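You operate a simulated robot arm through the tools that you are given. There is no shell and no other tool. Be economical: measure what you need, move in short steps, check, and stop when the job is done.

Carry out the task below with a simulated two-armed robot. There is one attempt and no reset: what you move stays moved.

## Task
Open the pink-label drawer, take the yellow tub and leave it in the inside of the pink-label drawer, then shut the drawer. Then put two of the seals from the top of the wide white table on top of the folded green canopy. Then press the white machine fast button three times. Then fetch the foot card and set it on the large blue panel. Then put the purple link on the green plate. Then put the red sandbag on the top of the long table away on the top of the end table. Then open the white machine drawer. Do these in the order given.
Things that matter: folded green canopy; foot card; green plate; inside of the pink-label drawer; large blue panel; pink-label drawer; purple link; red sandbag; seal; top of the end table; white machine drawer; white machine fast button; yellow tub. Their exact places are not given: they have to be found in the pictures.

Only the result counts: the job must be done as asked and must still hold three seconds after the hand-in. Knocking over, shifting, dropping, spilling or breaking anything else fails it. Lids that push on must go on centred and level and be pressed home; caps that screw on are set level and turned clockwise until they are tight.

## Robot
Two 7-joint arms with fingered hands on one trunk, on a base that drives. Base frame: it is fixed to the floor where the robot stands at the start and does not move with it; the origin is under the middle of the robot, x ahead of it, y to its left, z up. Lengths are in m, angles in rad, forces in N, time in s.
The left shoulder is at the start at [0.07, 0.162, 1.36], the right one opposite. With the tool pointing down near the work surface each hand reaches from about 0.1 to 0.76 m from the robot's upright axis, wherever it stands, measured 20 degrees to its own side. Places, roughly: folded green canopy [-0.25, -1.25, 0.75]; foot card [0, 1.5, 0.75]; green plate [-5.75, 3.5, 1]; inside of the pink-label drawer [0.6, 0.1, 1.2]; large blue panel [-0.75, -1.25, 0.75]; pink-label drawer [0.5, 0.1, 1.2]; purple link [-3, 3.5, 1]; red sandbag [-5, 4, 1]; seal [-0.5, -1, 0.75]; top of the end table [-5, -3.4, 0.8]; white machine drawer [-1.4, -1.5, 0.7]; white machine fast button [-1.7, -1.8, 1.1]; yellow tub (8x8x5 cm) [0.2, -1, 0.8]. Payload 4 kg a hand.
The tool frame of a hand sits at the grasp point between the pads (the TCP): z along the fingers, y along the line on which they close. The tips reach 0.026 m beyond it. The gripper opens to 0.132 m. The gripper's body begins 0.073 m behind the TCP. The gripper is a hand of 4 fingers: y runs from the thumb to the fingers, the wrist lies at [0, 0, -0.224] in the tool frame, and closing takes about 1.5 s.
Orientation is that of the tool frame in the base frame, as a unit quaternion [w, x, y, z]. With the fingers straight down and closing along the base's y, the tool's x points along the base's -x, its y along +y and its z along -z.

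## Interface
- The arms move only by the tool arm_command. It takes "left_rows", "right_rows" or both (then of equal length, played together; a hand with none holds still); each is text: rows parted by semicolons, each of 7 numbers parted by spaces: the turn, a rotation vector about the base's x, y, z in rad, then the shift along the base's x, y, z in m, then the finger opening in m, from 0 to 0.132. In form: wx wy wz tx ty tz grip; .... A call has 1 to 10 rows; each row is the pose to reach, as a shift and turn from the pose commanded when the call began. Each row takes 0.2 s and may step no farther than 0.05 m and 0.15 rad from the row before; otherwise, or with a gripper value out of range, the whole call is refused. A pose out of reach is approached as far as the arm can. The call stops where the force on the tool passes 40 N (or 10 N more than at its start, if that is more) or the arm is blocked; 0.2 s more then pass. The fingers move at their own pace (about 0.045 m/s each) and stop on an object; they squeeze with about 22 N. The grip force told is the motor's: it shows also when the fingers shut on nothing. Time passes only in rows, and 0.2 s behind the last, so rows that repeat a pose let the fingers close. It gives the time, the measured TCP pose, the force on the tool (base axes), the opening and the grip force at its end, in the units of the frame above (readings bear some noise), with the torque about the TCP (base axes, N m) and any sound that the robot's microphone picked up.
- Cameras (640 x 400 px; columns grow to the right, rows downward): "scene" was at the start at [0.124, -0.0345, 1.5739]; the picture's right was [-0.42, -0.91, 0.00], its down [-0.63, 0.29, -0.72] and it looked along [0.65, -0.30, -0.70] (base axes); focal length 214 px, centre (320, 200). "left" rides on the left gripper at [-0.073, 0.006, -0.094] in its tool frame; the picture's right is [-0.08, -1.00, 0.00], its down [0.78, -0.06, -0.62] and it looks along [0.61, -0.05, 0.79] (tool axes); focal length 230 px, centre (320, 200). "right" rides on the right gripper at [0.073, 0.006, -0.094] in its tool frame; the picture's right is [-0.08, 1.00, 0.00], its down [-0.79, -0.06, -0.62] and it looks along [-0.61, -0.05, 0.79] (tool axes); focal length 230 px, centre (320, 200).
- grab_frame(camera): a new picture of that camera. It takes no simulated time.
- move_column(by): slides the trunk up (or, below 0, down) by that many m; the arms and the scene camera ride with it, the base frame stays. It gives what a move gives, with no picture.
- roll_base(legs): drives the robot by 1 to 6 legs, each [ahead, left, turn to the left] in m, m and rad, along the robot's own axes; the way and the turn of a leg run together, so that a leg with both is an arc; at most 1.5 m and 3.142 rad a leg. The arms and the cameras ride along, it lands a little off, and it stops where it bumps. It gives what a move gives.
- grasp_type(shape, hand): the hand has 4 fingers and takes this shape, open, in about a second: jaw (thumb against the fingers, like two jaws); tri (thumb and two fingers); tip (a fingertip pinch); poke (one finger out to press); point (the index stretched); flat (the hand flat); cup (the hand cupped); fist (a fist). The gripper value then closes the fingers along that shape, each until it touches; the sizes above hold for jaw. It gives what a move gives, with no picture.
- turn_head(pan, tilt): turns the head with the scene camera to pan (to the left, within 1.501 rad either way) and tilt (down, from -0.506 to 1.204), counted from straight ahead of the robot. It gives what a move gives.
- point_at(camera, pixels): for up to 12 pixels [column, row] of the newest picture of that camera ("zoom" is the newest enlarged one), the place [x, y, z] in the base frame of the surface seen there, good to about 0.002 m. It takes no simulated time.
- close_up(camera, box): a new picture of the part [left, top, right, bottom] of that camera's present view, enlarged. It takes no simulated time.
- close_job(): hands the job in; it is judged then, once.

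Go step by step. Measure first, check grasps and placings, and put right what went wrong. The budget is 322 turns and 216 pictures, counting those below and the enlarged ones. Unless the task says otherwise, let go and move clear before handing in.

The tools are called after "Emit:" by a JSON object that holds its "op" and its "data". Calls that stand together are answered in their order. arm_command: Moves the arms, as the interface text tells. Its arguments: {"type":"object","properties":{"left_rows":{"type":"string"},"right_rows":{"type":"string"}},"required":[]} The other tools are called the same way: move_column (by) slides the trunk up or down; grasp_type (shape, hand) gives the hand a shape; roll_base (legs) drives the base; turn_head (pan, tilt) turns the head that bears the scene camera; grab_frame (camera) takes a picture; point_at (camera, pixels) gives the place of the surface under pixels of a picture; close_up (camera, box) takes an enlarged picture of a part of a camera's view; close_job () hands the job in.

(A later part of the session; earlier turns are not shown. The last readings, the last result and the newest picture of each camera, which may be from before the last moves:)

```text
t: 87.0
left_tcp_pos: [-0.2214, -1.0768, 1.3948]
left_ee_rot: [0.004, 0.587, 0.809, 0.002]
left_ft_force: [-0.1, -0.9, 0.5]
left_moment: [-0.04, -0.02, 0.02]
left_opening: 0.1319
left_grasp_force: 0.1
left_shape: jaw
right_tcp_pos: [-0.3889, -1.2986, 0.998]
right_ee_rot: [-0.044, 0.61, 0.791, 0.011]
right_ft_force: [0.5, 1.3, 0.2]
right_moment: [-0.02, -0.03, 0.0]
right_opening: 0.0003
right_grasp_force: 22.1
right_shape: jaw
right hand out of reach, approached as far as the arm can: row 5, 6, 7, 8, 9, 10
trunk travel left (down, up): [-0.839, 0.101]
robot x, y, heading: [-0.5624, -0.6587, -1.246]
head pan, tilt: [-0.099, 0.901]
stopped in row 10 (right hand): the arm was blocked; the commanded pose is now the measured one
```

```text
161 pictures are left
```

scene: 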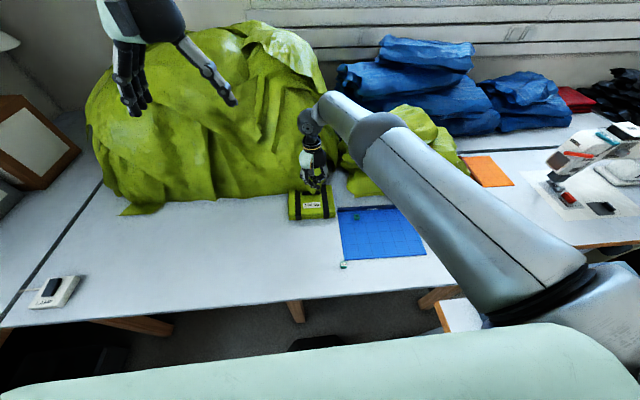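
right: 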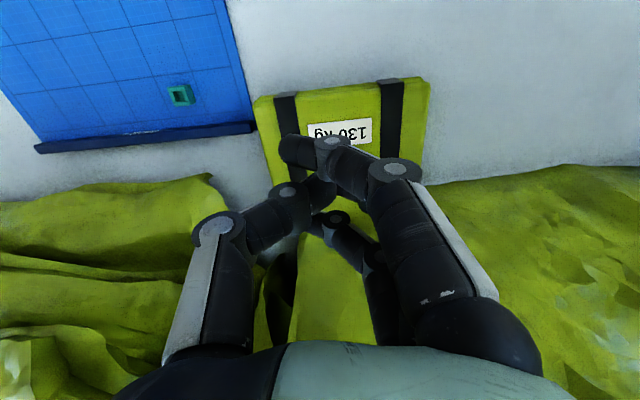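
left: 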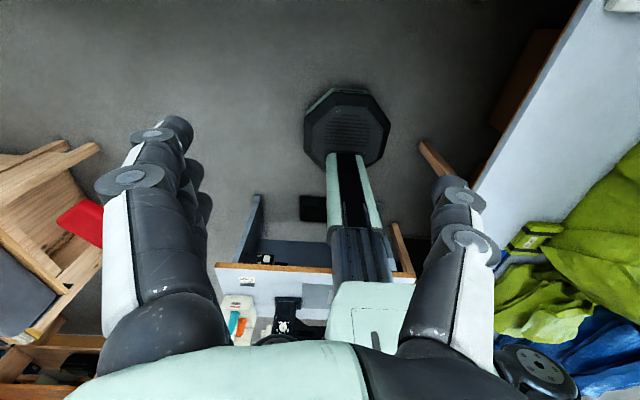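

The seal slipped out and fell onto the blue panel at (180,93); the jaw only pinched it by its very tips. I'll retreat, look, and try the fingertip-pinch shape.

Emit:
{"op": "arm_command", "data": {"right_rows": "0 0 0 -0.02 0.02 0.03 0; 0 0 0 -0.05 0.04 0.06 0; 0 0 0 -0.08 0.06 0.09 0; 0 0 0 -0.11 0.08 0.1 0; 0 0 0 -0.15 0.1 0.1 0; 0 0 0 -0.19 0.11 0.1 0"}}

Emit:
{"op": "grasp_type", "data": {"hand": "right", "shape": "tip"}}

Emit:
{"op": "grab_frame", "data": {"camera": "right"}}

Emit:
{"op": "grab_frame", "data": {"camera": "scene"}}

```text
t: 88.6
left_tcp_pos: [-0.2291, -1.076, 1.3975]
left_ee_rot: [0.007, 0.587, 0.809, 0.003]
left_ft_force: [0.1, -0.5, 0.3]
left_moment: [-0.08, -0.02, 0.0]
left_opening: 0.1318
left_grasp_force: 0.0
left_shape: jaw
right_tcp_pos: [-0.5319, -1.3893, 1.1882]
right_ee_rot: [0.09, 0.532, 0.837, -0.092]
right_ft_force: [-0.4, -0.9, 1.0]
right_moment: [-0.01, -0.03, 0.03]
right_opening: 0.0004
right_grasp_force: 22.1
right_shape: jaw
right hand out of reach, approached as far as the arm can: row 1, 2, 3, 4, 5, 6
trunk travel left (down, up): [-0.839, 0.101]
robot x, y, heading: [-0.5584, -0.6582, -1.25]
head pan, tilt: [-0.099, 0.901]
stopped in row 6 (right hand): the arm was blocked; the commanded pose is now the measured one
```

```text
t: 89.5
left_tcp_pos: [-0.2225, -1.0807, 1.3937]
left_ee_rot: [0.003, 0.587, 0.81, 0.004]
left_ft_force: [0.0, -0.5, 0.2]
left_moment: [0.01, 0.03, -0.04]
left_opening: 0.1321
left_grasp_force: 0.1
left_shape: jaw
right_tcp_pos: [-0.527, -1.3939, 1.1842]
right_ee_rot: [0.087, 0.532, 0.837, -0.091]
right_ft_force: [-0.6, -0.5, 0.2]
right_moment: [0.0, 0.01, 0.01]
right_opening: 0.1321
right_grasp_force: 0.1
right_shape: tip
trunk travel left (down, up): [-0.839, 0.101]
robot x, y, heading: [-0.5599, -0.6575, -1.246]
head pan, tilt: [-0.099, 0.901]
```

```text
160 pictures are left
```

right: 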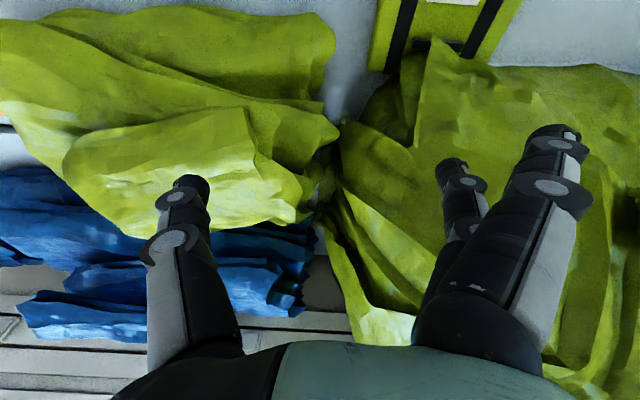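

```text
159 pictures are left
```

scene: 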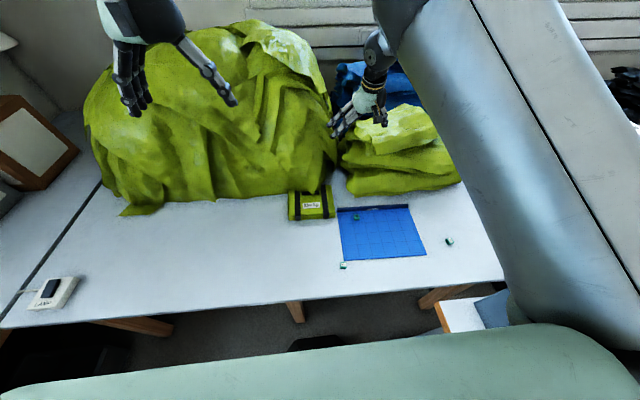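

The arm folded into an awkward configuration. I'll bring it up and back out to its own side, leveling the hand.

Emit:
{"op": "arm_command", "data": {"right_rows": "0.03 0.006 0 -0.01 0.01 0.04 0.132; 0.06 0.012 0 -0.03 0.03 0.07 0.132; 0.09 0.018 0 -0.05 0.05 0.1 0.132; 0.12 0.024 0 -0.07 0.075 0.13 0.132; 0.15 0.03 0 -0.09 0.1 0.16 0.132; 0.18 0.036 0 -0.11 0.13 0.18 0.132; 0.21 0.042 0 -0.13 0.16 0.2 0.132; 0.245 0.049 0 -0.15 0.19 0.2 0.132"}}

Emit:
{"op": "grab_frame", "data": {"camera": "scene"}}

Emit:
{"op": "grab_frame", "data": {"camera": "right"}}

```text
t: 91.3
left_tcp_pos: [-0.2246, -1.0784, 1.3958]
left_ee_rot: [0.005, 0.587, 0.81, 0.004]
left_ft_force: [-0.2, -0.4, -0.3]
left_moment: [0.02, -0.04, 0.02]
left_opening: 0.1322
left_grasp_force: 0.0
left_shape: jaw
right_tcp_pos: [-0.6927, -1.2051, 1.381]
right_ee_rot: [0.017, 0.549, 0.835, 0.021]
right_ft_force: [0.2, 0.7, 0.7]
right_moment: [0.01, 0.0, -0.01]
right_opening: 0.1317
right_grasp_force: 0.0
right_shape: tip
trunk travel left (down, up): [-0.839, 0.101]
robot x, y, heading: [-0.5585, -0.6582, -1.248]
head pan, tilt: [-0.099, 0.901]
```

```text
158 pictures are left
```

scene: 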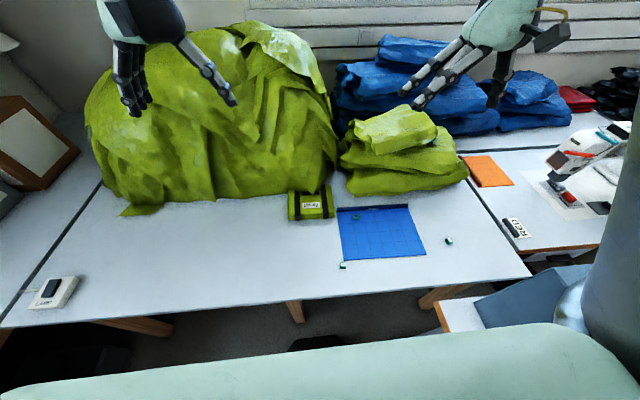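

```text
157 pictures are left
```

right: 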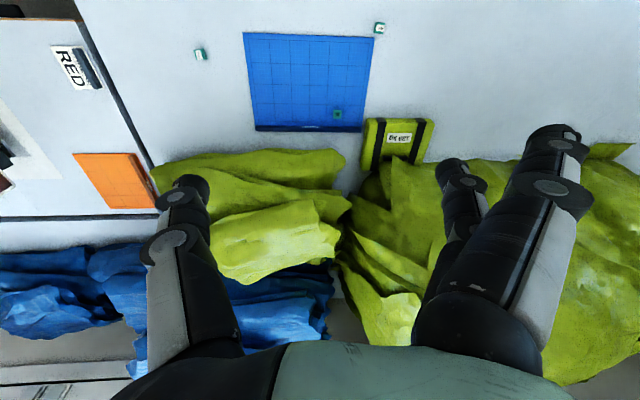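

Everything else is undisturbed. Turning the robot left about 0.37 rad puts the canopy on the right hand's own side. Then measure the dropped seal.

Emit:
{"op": "roll_base", "data": {"legs": [[0, 0, 0.37]]}}

Emit:
{"op": "turn_head", "data": {"pan": -0.5, "tilt": 0.9}}

Emit:
{"op": "grab_frame", "data": {"camera": "scene"}}

```text
t: 92.8
left_tcp_pos: [-0.094, -0.931, 1.3947]
left_ee_rot: [0.005, 0.428, 0.904, 0.005]
left_ft_force: [-0.2, 0.8, -1.3]
left_moment: [-0.02, 0.0, -0.05]
left_opening: 0.1317
left_grasp_force: 0.0
left_shape: jaw
right_tcp_pos: [-0.4825, -1.2179, 1.3839]
right_ee_rot: [0.016, 0.383, 0.923, 0.022]
right_ft_force: [-0.5, -0.1, -0.5]
right_moment: [0.0, -0.03, 0.03]
right_opening: 0.1318
right_grasp_force: 0.0
right_shape: tip
trunk travel left (down, up): [-0.839, 0.101]
robot x, y, heading: [-0.5569, -0.6607, -0.882]
head pan, tilt: [-0.099, 0.901]
```

```text
t: 93.7
left_tcp_pos: [-0.0939, -0.9295, 1.3944]
left_ee_rot: [0.004, 0.428, 0.904, 0.004]
left_ft_force: [0.0, -0.4, -0.4]
left_moment: [-0.03, -0.01, -0.01]
left_opening: 0.1319
left_grasp_force: 0.1
left_shape: jaw
right_tcp_pos: [-0.4825, -1.2167, 1.3838]
right_ee_rot: [0.017, 0.385, 0.923, 0.025]
right_ft_force: [0.1, 1.0, -0.1]
right_moment: [-0.02, 0.0, -0.01]
right_opening: 0.1318
right_grasp_force: 0.0
right_shape: tip
trunk travel left (down, up): [-0.839, 0.101]
robot x, y, heading: [-0.5597, -0.6567, -0.88]
head pan, tilt: [-0.499, 0.901]
```

```text
156 pictures are left
```

scene: 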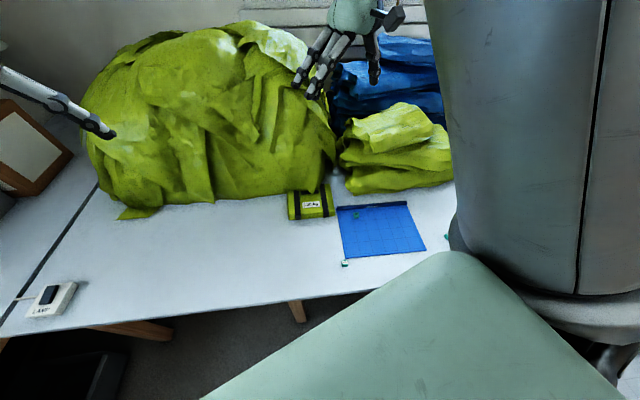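

Emit:
{"op": "close_up", "data": {"camera": "scene", "box": [320, 190, 400, 240]}}

Emit:
{"op": "point_at", "data": {"camera": "zoom", "pixels": [[280, 180], [290, 200]]}}

Emit:
{"op": "close_up", "data": {"camera": "right", "box": [220, 0, 420, 125]}}

```text
8.00 times, centred on (360, 215) of scene
```

zoom: 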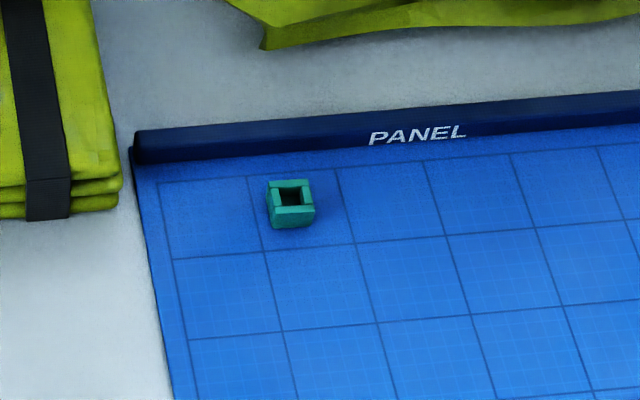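

```text
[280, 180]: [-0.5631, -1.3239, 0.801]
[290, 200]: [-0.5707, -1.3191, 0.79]
```

```text
3.20 times, centred on (320, 62) of right
```

zoom: 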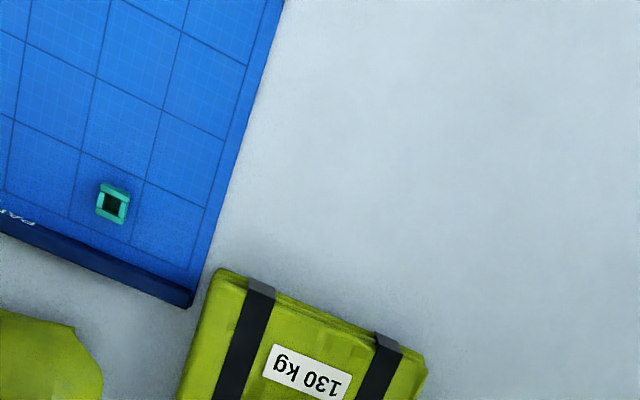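

Emit:
{"op": "close_up", "data": {"camera": "scene", "box": [345, 205, 370, 225]}}

Emit:
{"op": "point_at", "data": {"camera": "zoom", "pixels": [[210, 140], [340, 140], [355, 240], [225, 260], [280, 250], [280, 150], [225, 200], [345, 190], [285, 285]]}}

```text
16.00 times, centred on (358, 215) of scene
```

zoom: 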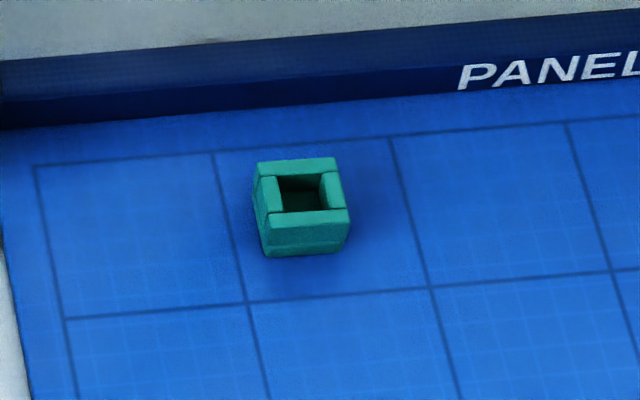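

```text
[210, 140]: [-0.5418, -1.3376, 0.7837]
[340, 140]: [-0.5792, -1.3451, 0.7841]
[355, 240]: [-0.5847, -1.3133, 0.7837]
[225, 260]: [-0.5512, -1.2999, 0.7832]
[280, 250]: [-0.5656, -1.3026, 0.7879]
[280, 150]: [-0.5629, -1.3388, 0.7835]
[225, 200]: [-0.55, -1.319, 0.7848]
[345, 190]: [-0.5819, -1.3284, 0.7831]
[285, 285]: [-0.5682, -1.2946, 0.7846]
```

Emit:
{"op": "point_at", "data": {"camera": "zoom", "pixels": [[265, 168], [333, 164], [343, 214], [275, 220], [300, 166], [310, 218], [264, 195], [332, 190]]}}

```text
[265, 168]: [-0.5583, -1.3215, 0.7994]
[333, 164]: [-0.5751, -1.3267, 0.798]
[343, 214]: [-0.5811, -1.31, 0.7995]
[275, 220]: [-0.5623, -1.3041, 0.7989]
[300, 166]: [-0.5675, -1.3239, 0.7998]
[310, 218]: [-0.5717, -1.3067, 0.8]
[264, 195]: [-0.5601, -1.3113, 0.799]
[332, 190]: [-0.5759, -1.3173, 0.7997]
```

The seal's centre is (-0.569,-1.3155), sides at 17°. Move the pinching hand above it.

Emit:
{"op": "arm_command", "data": {"right_rows": "-0.003 0.005 -0.048 -0.0087 -0.0099 -0.043 0.1; -0.007 0.01 -0.096 -0.0173 -0.0197 -0.086 0.08; -0.01 0.015 -0.144 -0.026 -0.0296 -0.129 0.06; -0.013 0.02 -0.192 -0.0346 -0.0394 -0.172 0.06; -0.017 0.025 -0.24 -0.0433 -0.0493 -0.215 0.06; -0.02 0.03 -0.288 -0.052 -0.059 -0.258 0.06; -0.023 0.035 -0.336 -0.06 -0.069 -0.3 0.06; -0.027 0.04 -0.384 -0.069 -0.0788 -0.344 0.06; -0.03 0.045 -0.432 -0.078 -0.0887 -0.387 0.06; -0.033 0.05 -0.48 -0.0865 -0.0985 -0.43 0.06"}}

Emit:
{"op": "grab_frame", "data": {"camera": "right"}}

Emit:
{"op": "grab_frame", "data": {"camera": "scene"}}

```text
t: 95.9
left_tcp_pos: [-0.0928, -0.9323, 1.3943]
left_ee_rot: [0.004, 0.429, 0.903, 0.005]
left_ft_force: [-0.4, 0.1, -0.2]
left_moment: [0.03, -0.04, -0.01]
left_opening: 0.1321
left_grasp_force: 0.1
left_shape: jaw
right_tcp_pos: [-0.5694, -1.3162, 0.9515]
right_ee_rot: [0.004, 0.592, 0.806, -0.007]
right_ft_force: [0.3, -0.1, -0.5]
right_moment: [0.0, 0.03, 0.0]
right_opening: 0.0608
right_grasp_force: 0.1
right_shape: tip
trunk travel left (down, up): [-0.839, 0.101]
robot x, y, heading: [-0.5644, -0.6538, -0.877]
head pan, tilt: [-0.499, 0.901]
```

```text
152 pictures are left
```

right: 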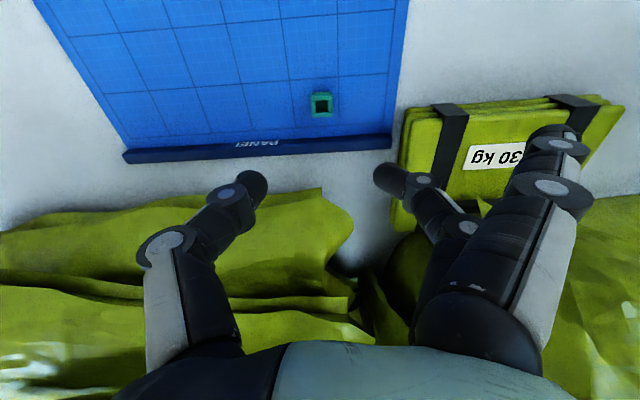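

```text
151 pictures are left
```

scene: 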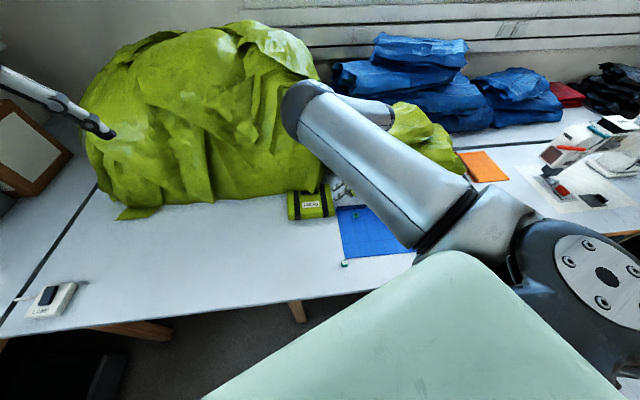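

Emit:
{"op": "point_at", "data": {"camera": "right", "pixels": [[555, 133], [570, 148], [395, 180], [255, 185], [420, 185], [322, 104], [545, 200]]}}

```text
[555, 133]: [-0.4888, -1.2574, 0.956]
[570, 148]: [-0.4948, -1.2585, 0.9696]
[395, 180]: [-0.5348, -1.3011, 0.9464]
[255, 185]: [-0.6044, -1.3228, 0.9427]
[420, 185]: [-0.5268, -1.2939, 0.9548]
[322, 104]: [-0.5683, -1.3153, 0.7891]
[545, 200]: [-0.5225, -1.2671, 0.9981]
```

Fingers line up with the seal. Descend.

Emit:
{"op": "arm_command", "data": {"right_rows": "0 0 0 0 0 -0.05 0.05; 0 0 0 0 0 -0.1 0.05; 0 0 0 0 0 -0.125 0.05; 0 0 0 0 0.0005 -0.141 0.05; 0 0 0 0 0.0005 -0.141 0.05"}}

Emit:
{"op": "grab_frame", "data": {"camera": "right"}}

```text
t: 97.1
left_tcp_pos: [-0.0943, -0.9281, 1.3968]
left_ee_rot: [0.004, 0.428, 0.904, 0.004]
left_ft_force: [-0.9, -0.1, 0.4]
left_moment: [-0.01, -0.03, 0.03]
left_opening: 0.1317
left_grasp_force: 0.0
left_shape: jaw
right_tcp_pos: [-0.5697, -1.3149, 0.8149]
right_ee_rot: [0.005, 0.592, 0.806, -0.008]
right_ft_force: [-6.9, -2.6, 24.6]
right_moment: [0.28, -2.85, -0.32]
right_opening: 0.0505
right_grasp_force: 0.1
right_shape: tip
trunk travel left (down, up): [-0.839, 0.101]
robot x, y, heading: [-0.5619, -0.6536, -0.883]
head pan, tilt: [-0.499, 0.901]
```

```text
150 pictures are left
```

right: 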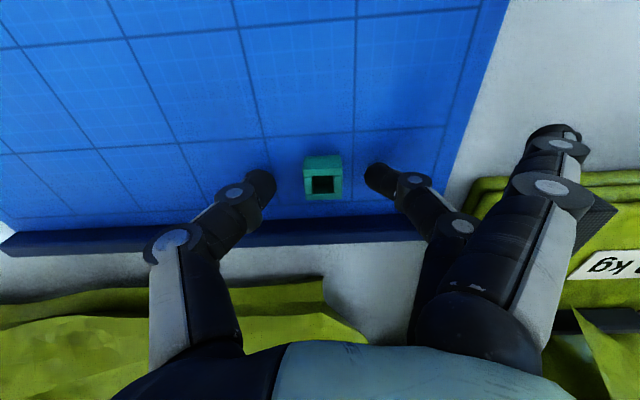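

The hand's outer fingers press on the canopy's edge (force 25 N). I'll lift straight up and check nothing moved.

Emit:
{"op": "arm_command", "data": {"right_rows": "0 0 0 0 0 0.012 0.05; 0 0 0 0 0 0.05 0.05; 0 0 0 0 0 0.09 0.05"}}

Emit:
{"op": "close_up", "data": {"camera": "right", "box": [200, 50, 640, 300]}}

Emit:
{"op": "point_at", "data": {"camera": "zoom", "pixels": [[150, 195], [160, 210], [190, 140], [300, 175], [400, 190], [330, 130]]}}

```text
t: 97.9
left_tcp_pos: [-0.0936, -0.9275, 1.395]
left_ee_rot: [0.004, 0.428, 0.904, 0.003]
left_ft_force: [0.3, 0.1, -0.7]
left_moment: [-0.01, 0.01, 0.01]
left_opening: 0.1321
left_grasp_force: 0.1
left_shape: jaw
right_tcp_pos: [-0.5699, -1.3106, 0.904]
right_ee_rot: [0.004, 0.592, 0.806, -0.006]
right_ft_force: [0.5, 0.8, 1.2]
right_moment: [0.0, 0.03, -0.03]
right_opening: 0.0505
right_grasp_force: 0.1
right_shape: tip
trunk travel left (down, up): [-0.839, 0.101]
robot x, y, heading: [-0.5582, -0.6544, -0.881]
head pan, tilt: [-0.499, 0.901]
```

```text
1.45 times, centred on (420, 175) of right
```

zoom: 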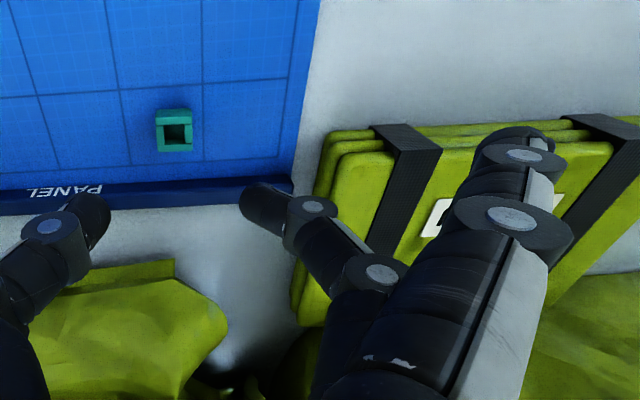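

```text
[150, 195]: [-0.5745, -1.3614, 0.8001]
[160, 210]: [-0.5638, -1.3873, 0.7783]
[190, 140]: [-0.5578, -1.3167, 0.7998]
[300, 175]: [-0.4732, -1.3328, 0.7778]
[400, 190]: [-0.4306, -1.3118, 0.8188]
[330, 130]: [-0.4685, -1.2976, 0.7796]
```

Nothing moved. The seal is close to both the 1.6 cm panel bar and the canopy, so I'll nudge it to open panel space with a single poking finger.

Emit:
{"op": "grasp_type", "data": {"hand": "right", "shape": "poke"}}

Emit:
{"op": "grab_frame", "data": {"camera": "right"}}

```text
t: 98.8
left_tcp_pos: [-0.0934, -0.9293, 1.3949]
left_ee_rot: [0.004, 0.428, 0.904, 0.005]
left_ft_force: [-0.5, -0.8, 0.4]
left_moment: [0.04, -0.02, 0.01]
left_opening: 0.1321
left_grasp_force: 0.0
left_shape: jaw
right_tcp_pos: [-0.5688, -1.313, 0.9017]
right_ee_rot: [0.004, 0.591, 0.806, -0.006]
right_ft_force: [0.7, 0.7, -0.7]
right_moment: [0.02, -0.02, -0.02]
right_opening: 0.0
right_grasp_force: 0.0
right_shape: poke
trunk travel left (down, up): [-0.839, 0.101]
robot x, y, heading: [-0.562, -0.6563, -0.878]
head pan, tilt: [-0.499, 0.901]
```

```text
148 pictures are left
```

right: 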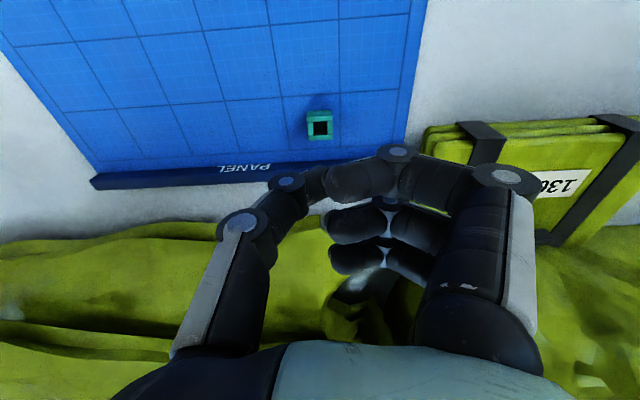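

Emit:
{"op": "arm_command", "data": {"right_rows": "0 0 0 0 0 0.01 0.132; 0 0 0 0 0 0.02 0.132; 0 0 0 0 0 0.03 0.132; 0 0 0 0 0 0.03 0.132; 0 0 0 0 0 0.03 0.132"}}

Emit:
{"op": "grab_frame", "data": {"camera": "right"}}

```text
t: 100.0
left_tcp_pos: [-0.0928, -0.9296, 1.3947]
left_ee_rot: [0.005, 0.429, 0.903, 0.003]
left_ft_force: [0.0, 0.4, 0.2]
left_moment: [-0.04, 0.0, -0.04]
left_opening: 0.1318
left_grasp_force: 0.1
left_shape: jaw
right_tcp_pos: [-0.5692, -1.314, 0.9313]
right_ee_rot: [0.005, 0.591, 0.807, -0.006]
right_ft_force: [-0.4, -0.3, -1.1]
right_moment: [0.03, -0.03, -0.02]
right_opening: 0.0003
right_grasp_force: 0.1
right_shape: poke
trunk travel left (down, up): [-0.839, 0.101]
robot x, y, heading: [-0.558, -0.6558, -0.879]
head pan, tilt: [-0.499, 0.901]
```

```text
147 pictures are left
```

right: 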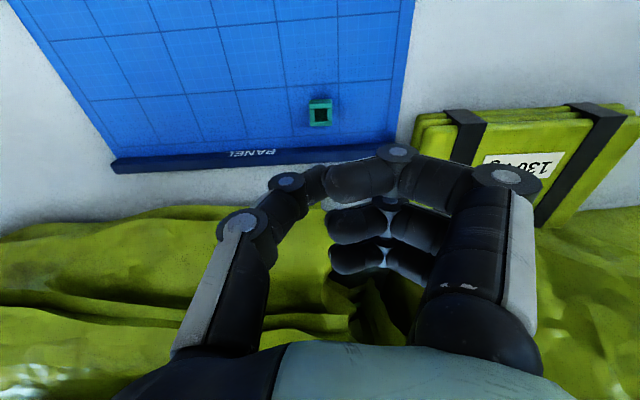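

Emit:
{"op": "point_at", "data": {"camera": "right", "pixels": [[335, 185], [360, 180], [397, 152], [355, 225], [350, 262], [310, 185], [290, 182], [505, 178], [390, 205]]}}

```text
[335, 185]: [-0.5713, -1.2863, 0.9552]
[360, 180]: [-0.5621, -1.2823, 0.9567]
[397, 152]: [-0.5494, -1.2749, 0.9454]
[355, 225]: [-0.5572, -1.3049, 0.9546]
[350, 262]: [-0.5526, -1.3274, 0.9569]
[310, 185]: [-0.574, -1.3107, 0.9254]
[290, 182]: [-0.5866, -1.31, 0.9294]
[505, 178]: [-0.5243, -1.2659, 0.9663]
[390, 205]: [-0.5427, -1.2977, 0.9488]
```

Emit:
{"op": "grasp_type", "data": {"hand": "right", "shape": "point"}}

Emit:
{"op": "grab_frame", "data": {"camera": "right"}}

```text
t: 100.9
left_tcp_pos: [-0.093, -0.9302, 1.3956]
left_ee_rot: [0.004, 0.429, 0.903, 0.004]
left_ft_force: [-0.1, 0.5, 0.0]
left_moment: [0.03, -0.04, 0.03]
left_opening: 0.1319
left_grasp_force: 0.1
left_shape: jaw
right_tcp_pos: [-0.5689, -1.3134, 0.9312]
right_ee_rot: [0.004, 0.592, 0.806, -0.007]
right_ft_force: [0.6, 0.4, 0.5]
right_moment: [0.02, 0.04, -0.01]
right_opening: 0.1265
right_grasp_force: 0.2
right_shape: point
trunk travel left (down, up): [-0.839, 0.101]
robot x, y, heading: [-0.5584, -0.6545, -0.879]
head pan, tilt: [-0.499, 0.901]
```

```text
146 pictures are left
```

right: 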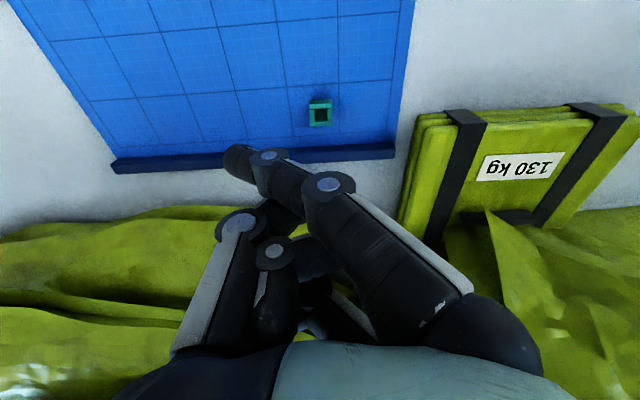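

Emit:
{"op": "point_at", "data": {"camera": "right", "pixels": [[235, 152], [243, 172], [265, 157], [328, 185], [240, 222], [320, 110]]}}

```text
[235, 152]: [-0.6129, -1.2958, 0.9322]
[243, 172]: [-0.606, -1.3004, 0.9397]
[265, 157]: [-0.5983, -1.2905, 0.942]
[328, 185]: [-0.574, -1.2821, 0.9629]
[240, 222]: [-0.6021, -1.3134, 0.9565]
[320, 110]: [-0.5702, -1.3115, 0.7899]
```

Index stretched: its tip is about 1–2 cm below TCP and offset to one side. I'll yaw the hand so its bulk stays on the robot's side, clear of the canopy, then nudge the seal rightward.

Emit:
{"op": "arm_command", "data": {"right_rows": "0 0 0.141 0.007 0.005 0 0.132; 0 0 0.282 0.014 0.01 0 0.132; 0 0 0.423 0.021 0.014 0 0.132; 0 0 0.564 0.028 0.019 0 0.132; 0 0 0.705 0.035 0.023 0 0.132; 0 0 0.846 0.042 0.028 0 0.132; 0 0 0.987 0.049 0.033 0 0.132; 0 0 1.128 0.056 0.037 0 0.132; 0 0 1.27 0.064 0.042 0 0.132"}}

Emit:
{"op": "grab_frame", "data": {"camera": "right"}}

Emit:
{"op": "grab_frame", "data": {"camera": "scene"}}

```text
t: 102.9
left_tcp_pos: [-0.0928, -0.9298, 1.3957]
left_ee_rot: [0.003, 0.429, 0.903, 0.004]
left_ft_force: [0.7, -0.1, -0.2]
left_moment: [0.0, 0.02, -0.04]
left_opening: 0.132
left_grasp_force: 0.0
left_shape: jaw
right_tcp_pos: [-0.5047, -1.2703, 0.9333]
right_ee_rot: [0.007, -0.003, 1.0, -0.002]
right_ft_force: [0.1, -0.5, 0.0]
right_moment: [0.02, -0.02, 0.02]
right_opening: 0.126
right_grasp_force: 0.1
right_shape: point
trunk travel left (down, up): [-0.839, 0.101]
robot x, y, heading: [-0.5568, -0.6588, -0.886]
head pan, tilt: [-0.499, 0.901]
```

```text
145 pictures are left
```

right: 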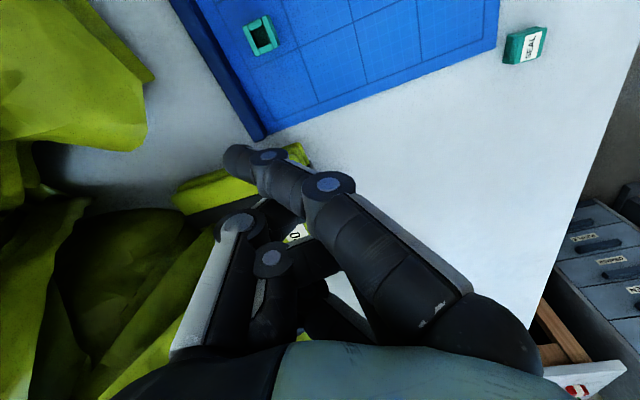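

```text
144 pictures are left
```

scene: 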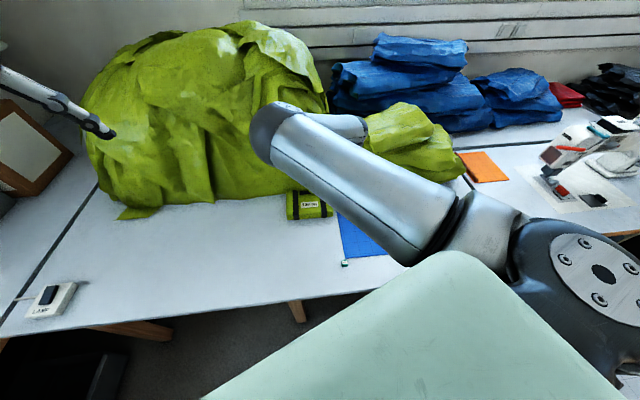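

Emit:
{"op": "point_at", "data": {"camera": "right", "pixels": [[233, 155], [243, 172], [262, 35], [303, 155], [270, 130], [290, 235], [330, 285]]}}

```text
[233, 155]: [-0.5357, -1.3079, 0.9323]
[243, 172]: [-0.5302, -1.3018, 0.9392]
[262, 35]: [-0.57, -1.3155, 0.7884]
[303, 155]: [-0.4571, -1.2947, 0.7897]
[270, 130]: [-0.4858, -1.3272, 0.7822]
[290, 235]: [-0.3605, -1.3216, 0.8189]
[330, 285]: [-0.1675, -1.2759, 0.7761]
```

The tip is left of the seal as planned. Lower slowly.

Emit:
{"op": "arm_command", "data": {"right_rows": "0 0 0 -0.006 0.002 -0.04 0.132; 0 0 0 -0.006 0.002 -0.08 0.132; 0 0 0 -0.006 0.002 -0.105 0.132; 0 0 0 -0.006 0.002 -0.118 0.132; 0 0 0 -0.006 0.002 -0.118 0.132"}}

Emit:
{"op": "grab_frame", "data": {"camera": "right"}}

Emit:
{"op": "point_at", "data": {"camera": "right", "pixels": [[233, 155], [243, 172], [250, 150], [228, 160]]}}

```text
t: 104.1
left_tcp_pos: [-0.0926, -0.9292, 1.3955]
left_ee_rot: [0.003, 0.429, 0.903, 0.004]
left_ft_force: [-0.4, 0.9, -0.1]
left_moment: [0.0, 0.01, 0.0]
left_opening: 0.1319
left_grasp_force: 0.0
left_shape: jaw
right_tcp_pos: [-0.5098, -1.2711, 0.8133]
right_ee_rot: [0.007, -0.002, 1.0, -0.002]
right_ft_force: [0.0, 0.0, -0.2]
right_moment: [0.0, 0.0, -0.01]
right_opening: 0.1258
right_grasp_force: 0.1
right_shape: point
trunk travel left (down, up): [-0.839, 0.101]
robot x, y, heading: [-0.5597, -0.6563, -0.881]
head pan, tilt: [-0.499, 0.901]
```

```text
143 pictures are left
```

right: 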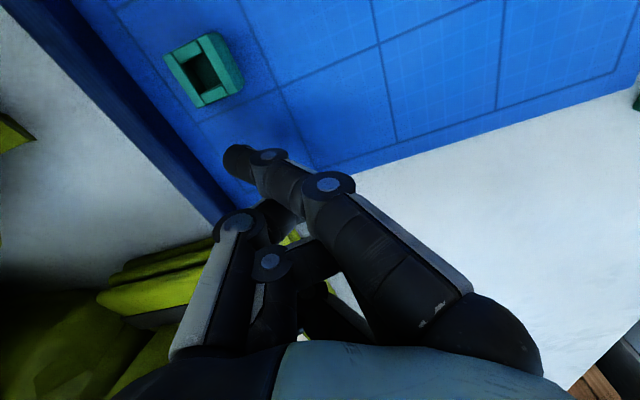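

```text
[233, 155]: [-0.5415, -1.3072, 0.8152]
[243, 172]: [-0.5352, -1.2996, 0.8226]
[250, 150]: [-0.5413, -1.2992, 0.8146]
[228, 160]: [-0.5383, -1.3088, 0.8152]
```

Emit:
{"op": "arm_command", "data": {"right_rows": "0 0 0 0 0 -0.005 0.132; 0 0 0 0 0 -0.01 0.132; 0 0 0 0 0 -0.01 0.132"}}

Emit:
{"op": "close_up", "data": {"camera": "right", "box": [130, 20, 330, 220]}}

```text
t: 104.9
left_tcp_pos: [-0.0921, -0.9294, 1.3954]
left_ee_rot: [0.004, 0.429, 0.903, 0.004]
left_ft_force: [0.3, 0.9, -0.4]
left_moment: [-0.02, 0.0, -0.04]
left_opening: 0.132
left_grasp_force: 0.1
left_shape: jaw
right_tcp_pos: [-0.5105, -1.2708, 0.8056]
right_ee_rot: [0.007, -0.001, 1.0, -0.002]
right_ft_force: [0.7, 0.0, -0.2]
right_moment: [-0.04, 0.0, 0.01]
right_opening: 0.1262
right_grasp_force: 0.1
right_shape: point
trunk travel left (down, up): [-0.839, 0.101]
robot x, y, heading: [-0.5607, -0.6567, -0.884]
head pan, tilt: [-0.499, 0.901]
```

```text
2.00 times, centred on (230, 120) of right
```

zoom: 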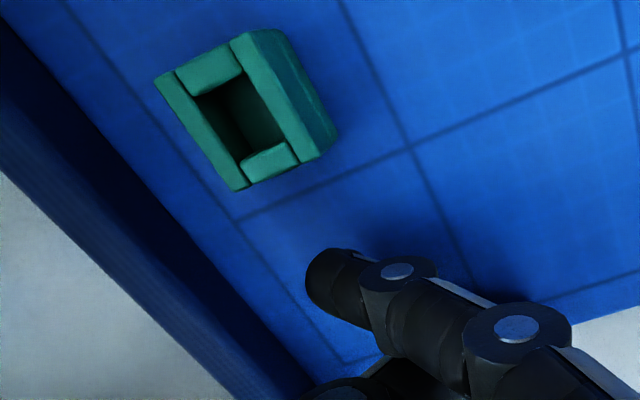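

Emit:
{"op": "arm_command", "data": {"right_rows": "0 0 0 0 -0.006 -0.003 0.132; 0 0 0 -0.01 -0.007 -0.003 0.132; 0 0 0 -0.02 -0.007 -0.003 0.132; 0 0 0 -0.03 -0.007 -0.003 0.132; 0 0 0 -0.04 -0.007 -0.003 0.132"}}

Emit:
{"op": "close_up", "data": {"camera": "right", "box": [130, 20, 330, 220]}}

```text
t: 106.1
left_tcp_pos: [-0.0941, -0.9284, 1.3956]
left_ee_rot: [0.003, 0.428, 0.904, 0.004]
left_ft_force: [0.2, 1.0, -0.7]
left_moment: [-0.02, 0.01, -0.03]
left_opening: 0.1319
left_grasp_force: 0.0
left_shape: jaw
right_tcp_pos: [-0.5494, -1.2778, 0.8017]
right_ee_rot: [0.007, -0.002, 1.0, -0.004]
right_ft_force: [0.5, -0.1, 3.7]
right_moment: [0.01, 0.04, -0.02]
right_opening: 0.1261
right_grasp_force: 0.1
right_shape: point
trunk travel left (down, up): [-0.839, 0.101]
robot x, y, heading: [-0.5614, -0.6571, -0.877]
head pan, tilt: [-0.499, 0.901]
```

```text
2.00 times, centred on (230, 120) of right
```

zoom: 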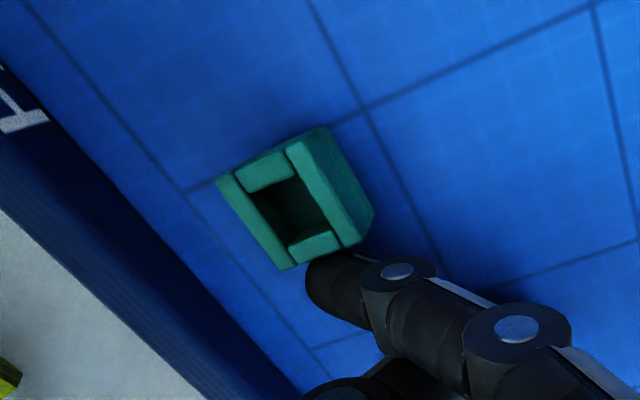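

Pushing works. Continue 5 cm more, 2 mm higher.

Emit:
{"op": "arm_command", "data": {"right_rows": "0 0 0 -0.008 0 0.002 0.132; 0 0 0 -0.018 0.001 0.002 0.132; 0 0 0 -0.028 0.002 0.002 0.132; 0 0 0 -0.038 0.003 0.002 0.132; 0 0 0 -0.048 0.004 0.002 0.132; 0 0 0 -0.058 0.005 0.002 0.132; 0 0 0 -0.066 0.006 0.002 0.132"}}

Emit:
{"op": "grab_frame", "data": {"camera": "right"}}

```text
t: 107.7
left_tcp_pos: [-0.0938, -0.9289, 1.3947]
left_ee_rot: [0.005, 0.429, 0.903, 0.006]
left_ft_force: [0.4, -0.4, 0.3]
left_moment: [0.01, 0.01, 0.01]
left_opening: 0.132
left_grasp_force: 0.0
left_shape: jaw
right_tcp_pos: [-0.6159, -1.2687, 0.8031]
right_ee_rot: [0.007, -0.002, 1.0, -0.002]
right_ft_force: [0.4, 0.2, -0.2]
right_moment: [0.02, 0.03, -0.02]
right_opening: 0.126
right_grasp_force: 0.0
right_shape: point
trunk travel left (down, up): [-0.839, 0.101]
robot x, y, heading: [-0.5611, -0.6533, -0.886]
head pan, tilt: [-0.499, 0.901]
```

```text
140 pictures are left
```

right: 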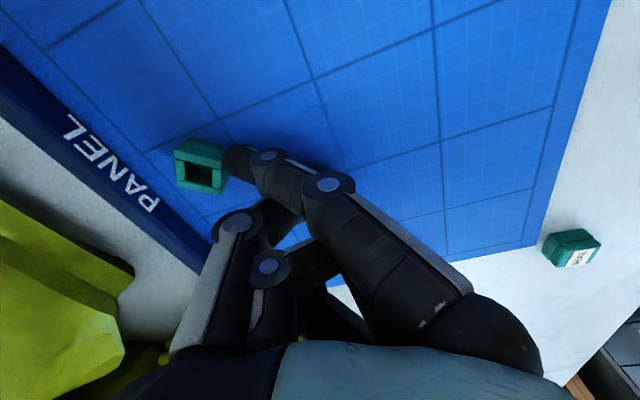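

Emit:
{"op": "arm_command", "data": {"right_rows": "0 0 0 0 0.01 0.02 0.132; 0 0 0 0 0.03 0.06 0.132; 0 0 0 0 0.06 0.1 0.132; 0 0 0 0 0.1 0.13 0.132; 0 0 0 0 0.14 0.15 0.132; 0 0 0 0 0.18 0.16 0.132"}}

Emit:
{"op": "grasp_type", "data": {"hand": "right", "shape": "tip"}}

Emit:
{"op": "close_up", "data": {"camera": "scene", "box": [330, 195, 430, 258]}}

```text
t: 109.1
left_tcp_pos: [-0.0933, -0.9283, 1.3948]
left_ee_rot: [0.004, 0.429, 0.903, 0.003]
left_ft_force: [0.4, -0.5, -0.1]
left_moment: [-0.02, -0.01, 0.0]
left_opening: 0.1318
left_grasp_force: 0.0
left_shape: jaw
right_tcp_pos: [-0.618, -1.0909, 0.9652]
right_ee_rot: [0.007, -0.002, 1.0, -0.004]
right_ft_force: [-0.4, 0.3, 0.2]
right_moment: [-0.02, 0.01, -0.01]
right_opening: 0.1261
right_grasp_force: 0.2
right_shape: point
trunk travel left (down, up): [-0.839, 0.101]
robot x, y, heading: [-0.5568, -0.657, -0.88]
head pan, tilt: [-0.499, 0.901]
```

```text
t: 110.0
left_tcp_pos: [-0.093, -0.9299, 1.3948]
left_ee_rot: [0.005, 0.43, 0.903, 0.005]
left_ft_force: [-0.8, 0.6, 0.2]
left_moment: [0.01, 0.01, -0.05]
left_opening: 0.1319
left_grasp_force: 0.0
left_shape: jaw
right_tcp_pos: [-0.6178, -1.0935, 0.9647]
right_ee_rot: [0.008, -0.002, 1.0, -0.002]
right_ft_force: [0.3, -0.1, 0.0]
right_moment: [0.02, 0.01, 0.0]
right_opening: 0.1315
right_grasp_force: 0.0
right_shape: tip
trunk travel left (down, up): [-0.839, 0.101]
robot x, y, heading: [-0.5577, -0.6542, -0.88]
head pan, tilt: [-0.499, 0.901]
```

```text
6.35 times, centred on (380, 226) of scene
```

zoom: 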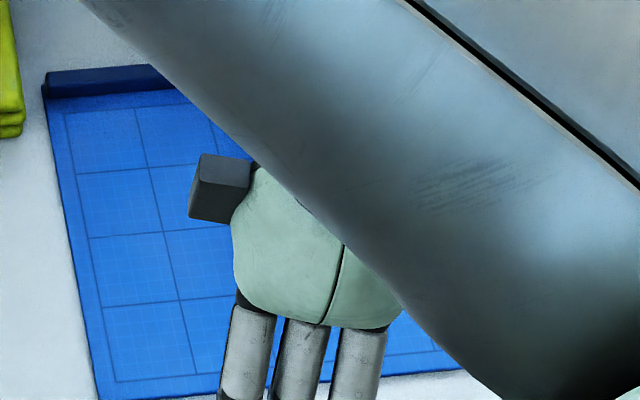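

Emit:
{"op": "arm_command", "data": {"right_rows": "0 0 -0.141 0 -0.02 0.01 0.1; 0 0 -0.282 0 -0.04 0.02 0.08; 0 0 -0.423 0 -0.06 0.03 0.06; 0 0 -0.564 0 -0.08 0.03 0.06; 0 0 -0.705 0 -0.1 0.03 0.06; 0 0 -0.846 0 -0.12 0.03 0.06; 0 0 -0.987 0 -0.14 0.03 0.06; 0 0 -1.128 -0.01 -0.16 0.03 0.06; 0 0 -1.27 -0.02 -0.18 0.03 0.06"}}

Emit:
{"op": "grab_frame", "data": {"camera": "right"}}

```text
t: 112.0
left_tcp_pos: [-0.0943, -0.931, 1.3942]
left_ee_rot: [0.004, 0.429, 0.903, 0.005]
left_ft_force: [-0.8, 0.2, -0.3]
left_moment: [-0.01, 0.01, -0.03]
left_opening: 0.132
left_grasp_force: 0.0
left_shape: jaw
right_tcp_pos: [-0.6358, -1.2704, 0.9933]
right_ee_rot: [0.004, 0.592, 0.806, -0.006]
right_ft_force: [0.0, 0.2, -0.4]
right_moment: [0.0, -0.02, 0.01]
right_opening: 0.0605
right_grasp_force: 0.0
right_shape: tip
trunk travel left (down, up): [-0.839, 0.101]
robot x, y, heading: [-0.5584, -0.6552, -0.884]
head pan, tilt: [-0.499, 0.901]
```

```text
138 pictures are left
```

right: 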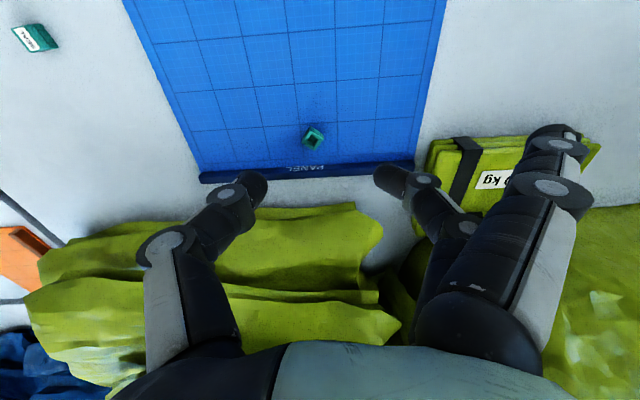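

Emit:
{"op": "close_up", "data": {"camera": "right", "box": [280, 115, 344, 165]}}

Emit:
{"op": "point_at", "data": {"camera": "zoom", "pixels": [[235, 130], [320, 90], [430, 180], [345, 350], [330, 200], [380, 330]]}}

```text
8.00 times, centred on (312, 140) of right
```

zoom: 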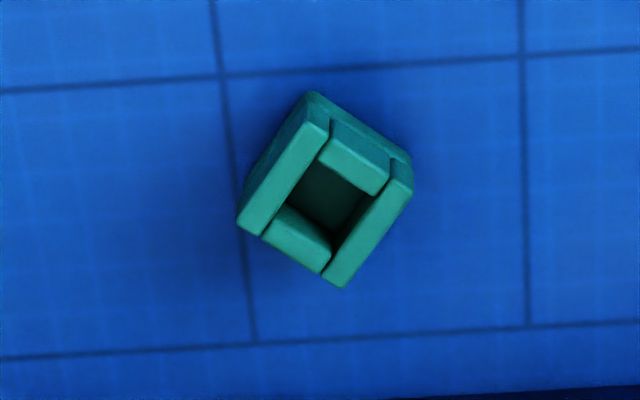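

```text
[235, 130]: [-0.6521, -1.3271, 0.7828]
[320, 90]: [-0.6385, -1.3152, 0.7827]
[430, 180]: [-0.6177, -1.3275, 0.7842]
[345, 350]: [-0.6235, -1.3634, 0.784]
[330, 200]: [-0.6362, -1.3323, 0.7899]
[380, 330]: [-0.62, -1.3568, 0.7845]
```

Emit:
{"op": "point_at", "data": {"camera": "zoom", "pixels": [[322, 133], [400, 182], [338, 278], [246, 220], [285, 175], [370, 230], [300, 240], [365, 155]]}}

```text
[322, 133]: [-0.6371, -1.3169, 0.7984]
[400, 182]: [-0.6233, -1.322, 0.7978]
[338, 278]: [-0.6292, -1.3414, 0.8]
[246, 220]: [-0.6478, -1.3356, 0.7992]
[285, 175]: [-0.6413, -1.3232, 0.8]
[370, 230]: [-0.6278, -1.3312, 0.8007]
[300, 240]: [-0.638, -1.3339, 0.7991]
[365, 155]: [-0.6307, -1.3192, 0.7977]
```

The seal's centre is (-0.634,-1.329), with sides at about -20°/70°. I'll yaw the pinch to 70° so that the spare fingers point toward the robot.

Emit:
{"op": "arm_command", "data": {"right_rows": "0 0 0.14 0 -0.01 -0.01 0.06; 0 0 0.28 0 -0.02 -0.02 0.06; 0 0 0.42 0.002 -0.03 -0.03 0.06; 0 0 0.56 0.004 -0.04 -0.04 0.06; 0 0 0.7 0.006 -0.05 -0.05 0.05; 0 0 0.84 0.007 -0.056 -0.06 0.05; 0 0 0.92 0.007 -0.056 -0.06 0.04; 0 0 0.92 0.007 -0.056 -0.06 0.04"}}

Emit:
{"op": "grab_frame", "data": {"camera": "right"}}

```text
t: 113.8
left_tcp_pos: [-0.0932, -0.9297, 1.3956]
left_ee_rot: [0.004, 0.429, 0.903, 0.004]
left_ft_force: [-0.2, 0.8, 0.6]
left_moment: [-0.04, 0.05, 0.03]
left_opening: 0.1318
left_grasp_force: 0.1
left_shape: jaw
right_tcp_pos: [-0.6303, -1.3266, 0.9336]
right_ee_rot: [0.006, 0.173, 0.985, -0.004]
right_ft_force: [0.9, -0.2, 0.7]
right_moment: [-0.03, -0.03, -0.03]
right_opening: 0.0406
right_grasp_force: 0.0
right_shape: tip
trunk travel left (down, up): [-0.839, 0.101]
robot x, y, heading: [-0.5596, -0.6567, -0.884]
head pan, tilt: [-0.499, 0.901]
```

```text
136 pictures are left
```

right: 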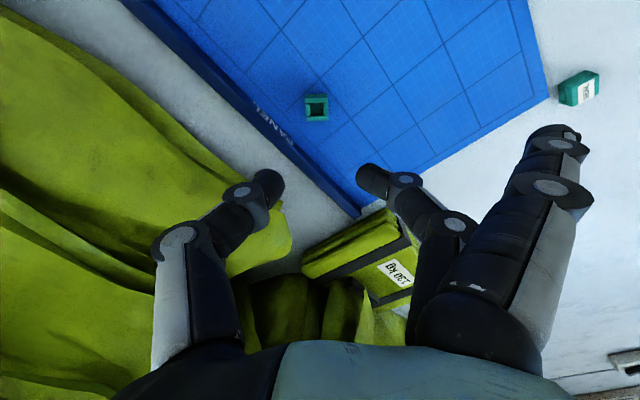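

Emit:
{"op": "arm_command", "data": {"right_rows": "0 0 0 0 0.001 -0.04 0.04; 0 0 0 0 0.001 -0.08 0.04; 0 0 0 0 0.001 -0.105 0.04; 0 0 0 0 0.001 -0.117 0.04; 0 0 0 0 0.001 -0.117 0.04"}}

Emit:
{"op": "grab_frame", "data": {"camera": "right"}}

```text
t: 115.0
left_tcp_pos: [-0.0928, -0.9288, 1.3961]
left_ee_rot: [0.004, 0.43, 0.903, 0.005]
left_ft_force: [-0.4, 0.0, -0.6]
left_moment: [0.0, -0.02, 0.0]
left_opening: 0.132
left_grasp_force: 0.0
left_shape: jaw
right_tcp_pos: [-0.6298, -1.3254, 0.8147]
right_ee_rot: [0.007, 0.171, 0.985, -0.004]
right_ft_force: [-0.1, -0.4, 0.3]
right_moment: [0.03, -0.01, -0.01]
right_opening: 0.0405
right_grasp_force: 0.1
right_shape: tip
trunk travel left (down, up): [-0.839, 0.101]
robot x, y, heading: [-0.5599, -0.6571, -0.881]
head pan, tilt: [-0.499, 0.901]
```

```text
135 pictures are left
```

right: 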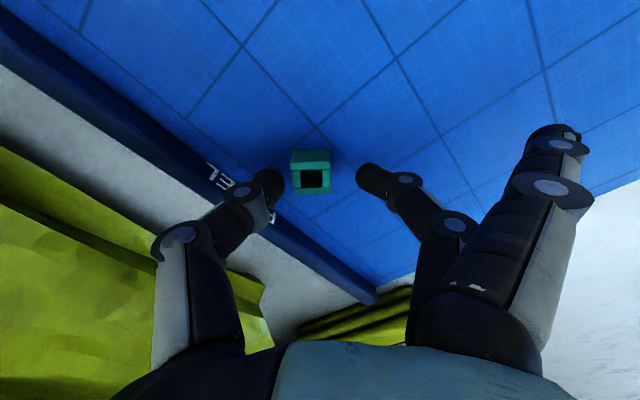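

No contact; lower 5 mm and pinch.

Emit:
{"op": "arm_command", "data": {"right_rows": "0 0 0 0 0 -0.005 0.04; 0 0 0 0 0 -0.005 0.02; 0 0 0 0 0 -0.005 0; 0 0 0 0 0 -0.005 0; 0 0 0 0 0 -0.005 0; 0 0 0 0 0 -0.005 0"}}

Emit:
{"op": "grab_frame", "data": {"camera": "right"}}

```text
t: 116.4
left_tcp_pos: [-0.0934, -0.9298, 1.3948]
left_ee_rot: [0.004, 0.429, 0.903, 0.005]
left_ft_force: [-0.5, -0.4, -0.1]
left_moment: [-0.01, 0.01, 0.01]
left_opening: 0.132
left_grasp_force: 0.0
left_shape: jaw
right_tcp_pos: [-0.6284, -1.325, 0.8112]
right_ee_rot: [0.006, 0.172, 0.985, -0.003]
right_ft_force: [-0.3, 0.0, 1.1]
right_moment: [0.02, 0.02, -0.03]
right_opening: 0.0201
right_grasp_force: 21.8
right_shape: tip
trunk travel left (down, up): [-0.839, 0.101]
robot x, y, heading: [-0.5593, -0.6569, -0.879]
head pan, tilt: [-0.499, 0.901]
```

```text
134 pictures are left
```

right: 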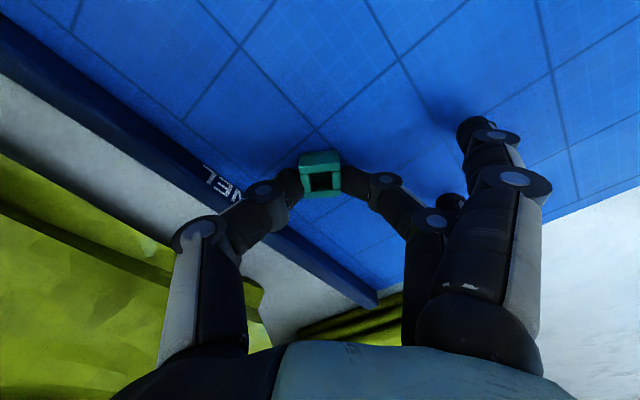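

A clean pinch at 0.020. Check how low the spare fingers hang before lifting.

Emit:
{"op": "point_at", "data": {"camera": "right", "pixels": [[472, 122], [465, 135], [490, 125], [450, 205], [320, 178], [295, 185], [385, 185]]}}

Emit:
{"op": "arm_command", "data": {"right_rows": "0 0 0 0 0 0.02 0; 0 0 0 0 0 0.05 0; 0 0 0 0 0 0.1 0; 0 0 0 0 0 0.15 0"}}

```text
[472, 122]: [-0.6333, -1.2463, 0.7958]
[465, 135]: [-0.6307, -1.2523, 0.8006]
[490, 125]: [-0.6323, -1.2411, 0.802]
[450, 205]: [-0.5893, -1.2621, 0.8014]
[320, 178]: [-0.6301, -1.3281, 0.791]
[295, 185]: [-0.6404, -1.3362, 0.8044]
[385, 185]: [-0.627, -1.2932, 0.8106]
```

```text
t: 117.4
left_tcp_pos: [-0.093, -0.9301, 1.3948]
left_ee_rot: [0.004, 0.429, 0.903, 0.003]
left_ft_force: [0.0, 0.3, 0.1]
left_moment: [-0.02, -0.01, -0.01]
left_opening: 0.132
left_grasp_force: 0.0
left_shape: jaw
right_tcp_pos: [-0.6284, -1.3248, 0.9614]
right_ee_rot: [0.006, 0.172, 0.985, -0.003]
right_ft_force: [1.2, -0.5, -0.6]
right_moment: [-0.04, -0.01, 0.0]
right_opening: 0.0199
right_grasp_force: 22.5
right_shape: tip
trunk travel left (down, up): [-0.839, 0.101]
robot x, y, heading: [-0.5613, -0.6614, -0.886]
head pan, tilt: [-0.499, 0.901]
```

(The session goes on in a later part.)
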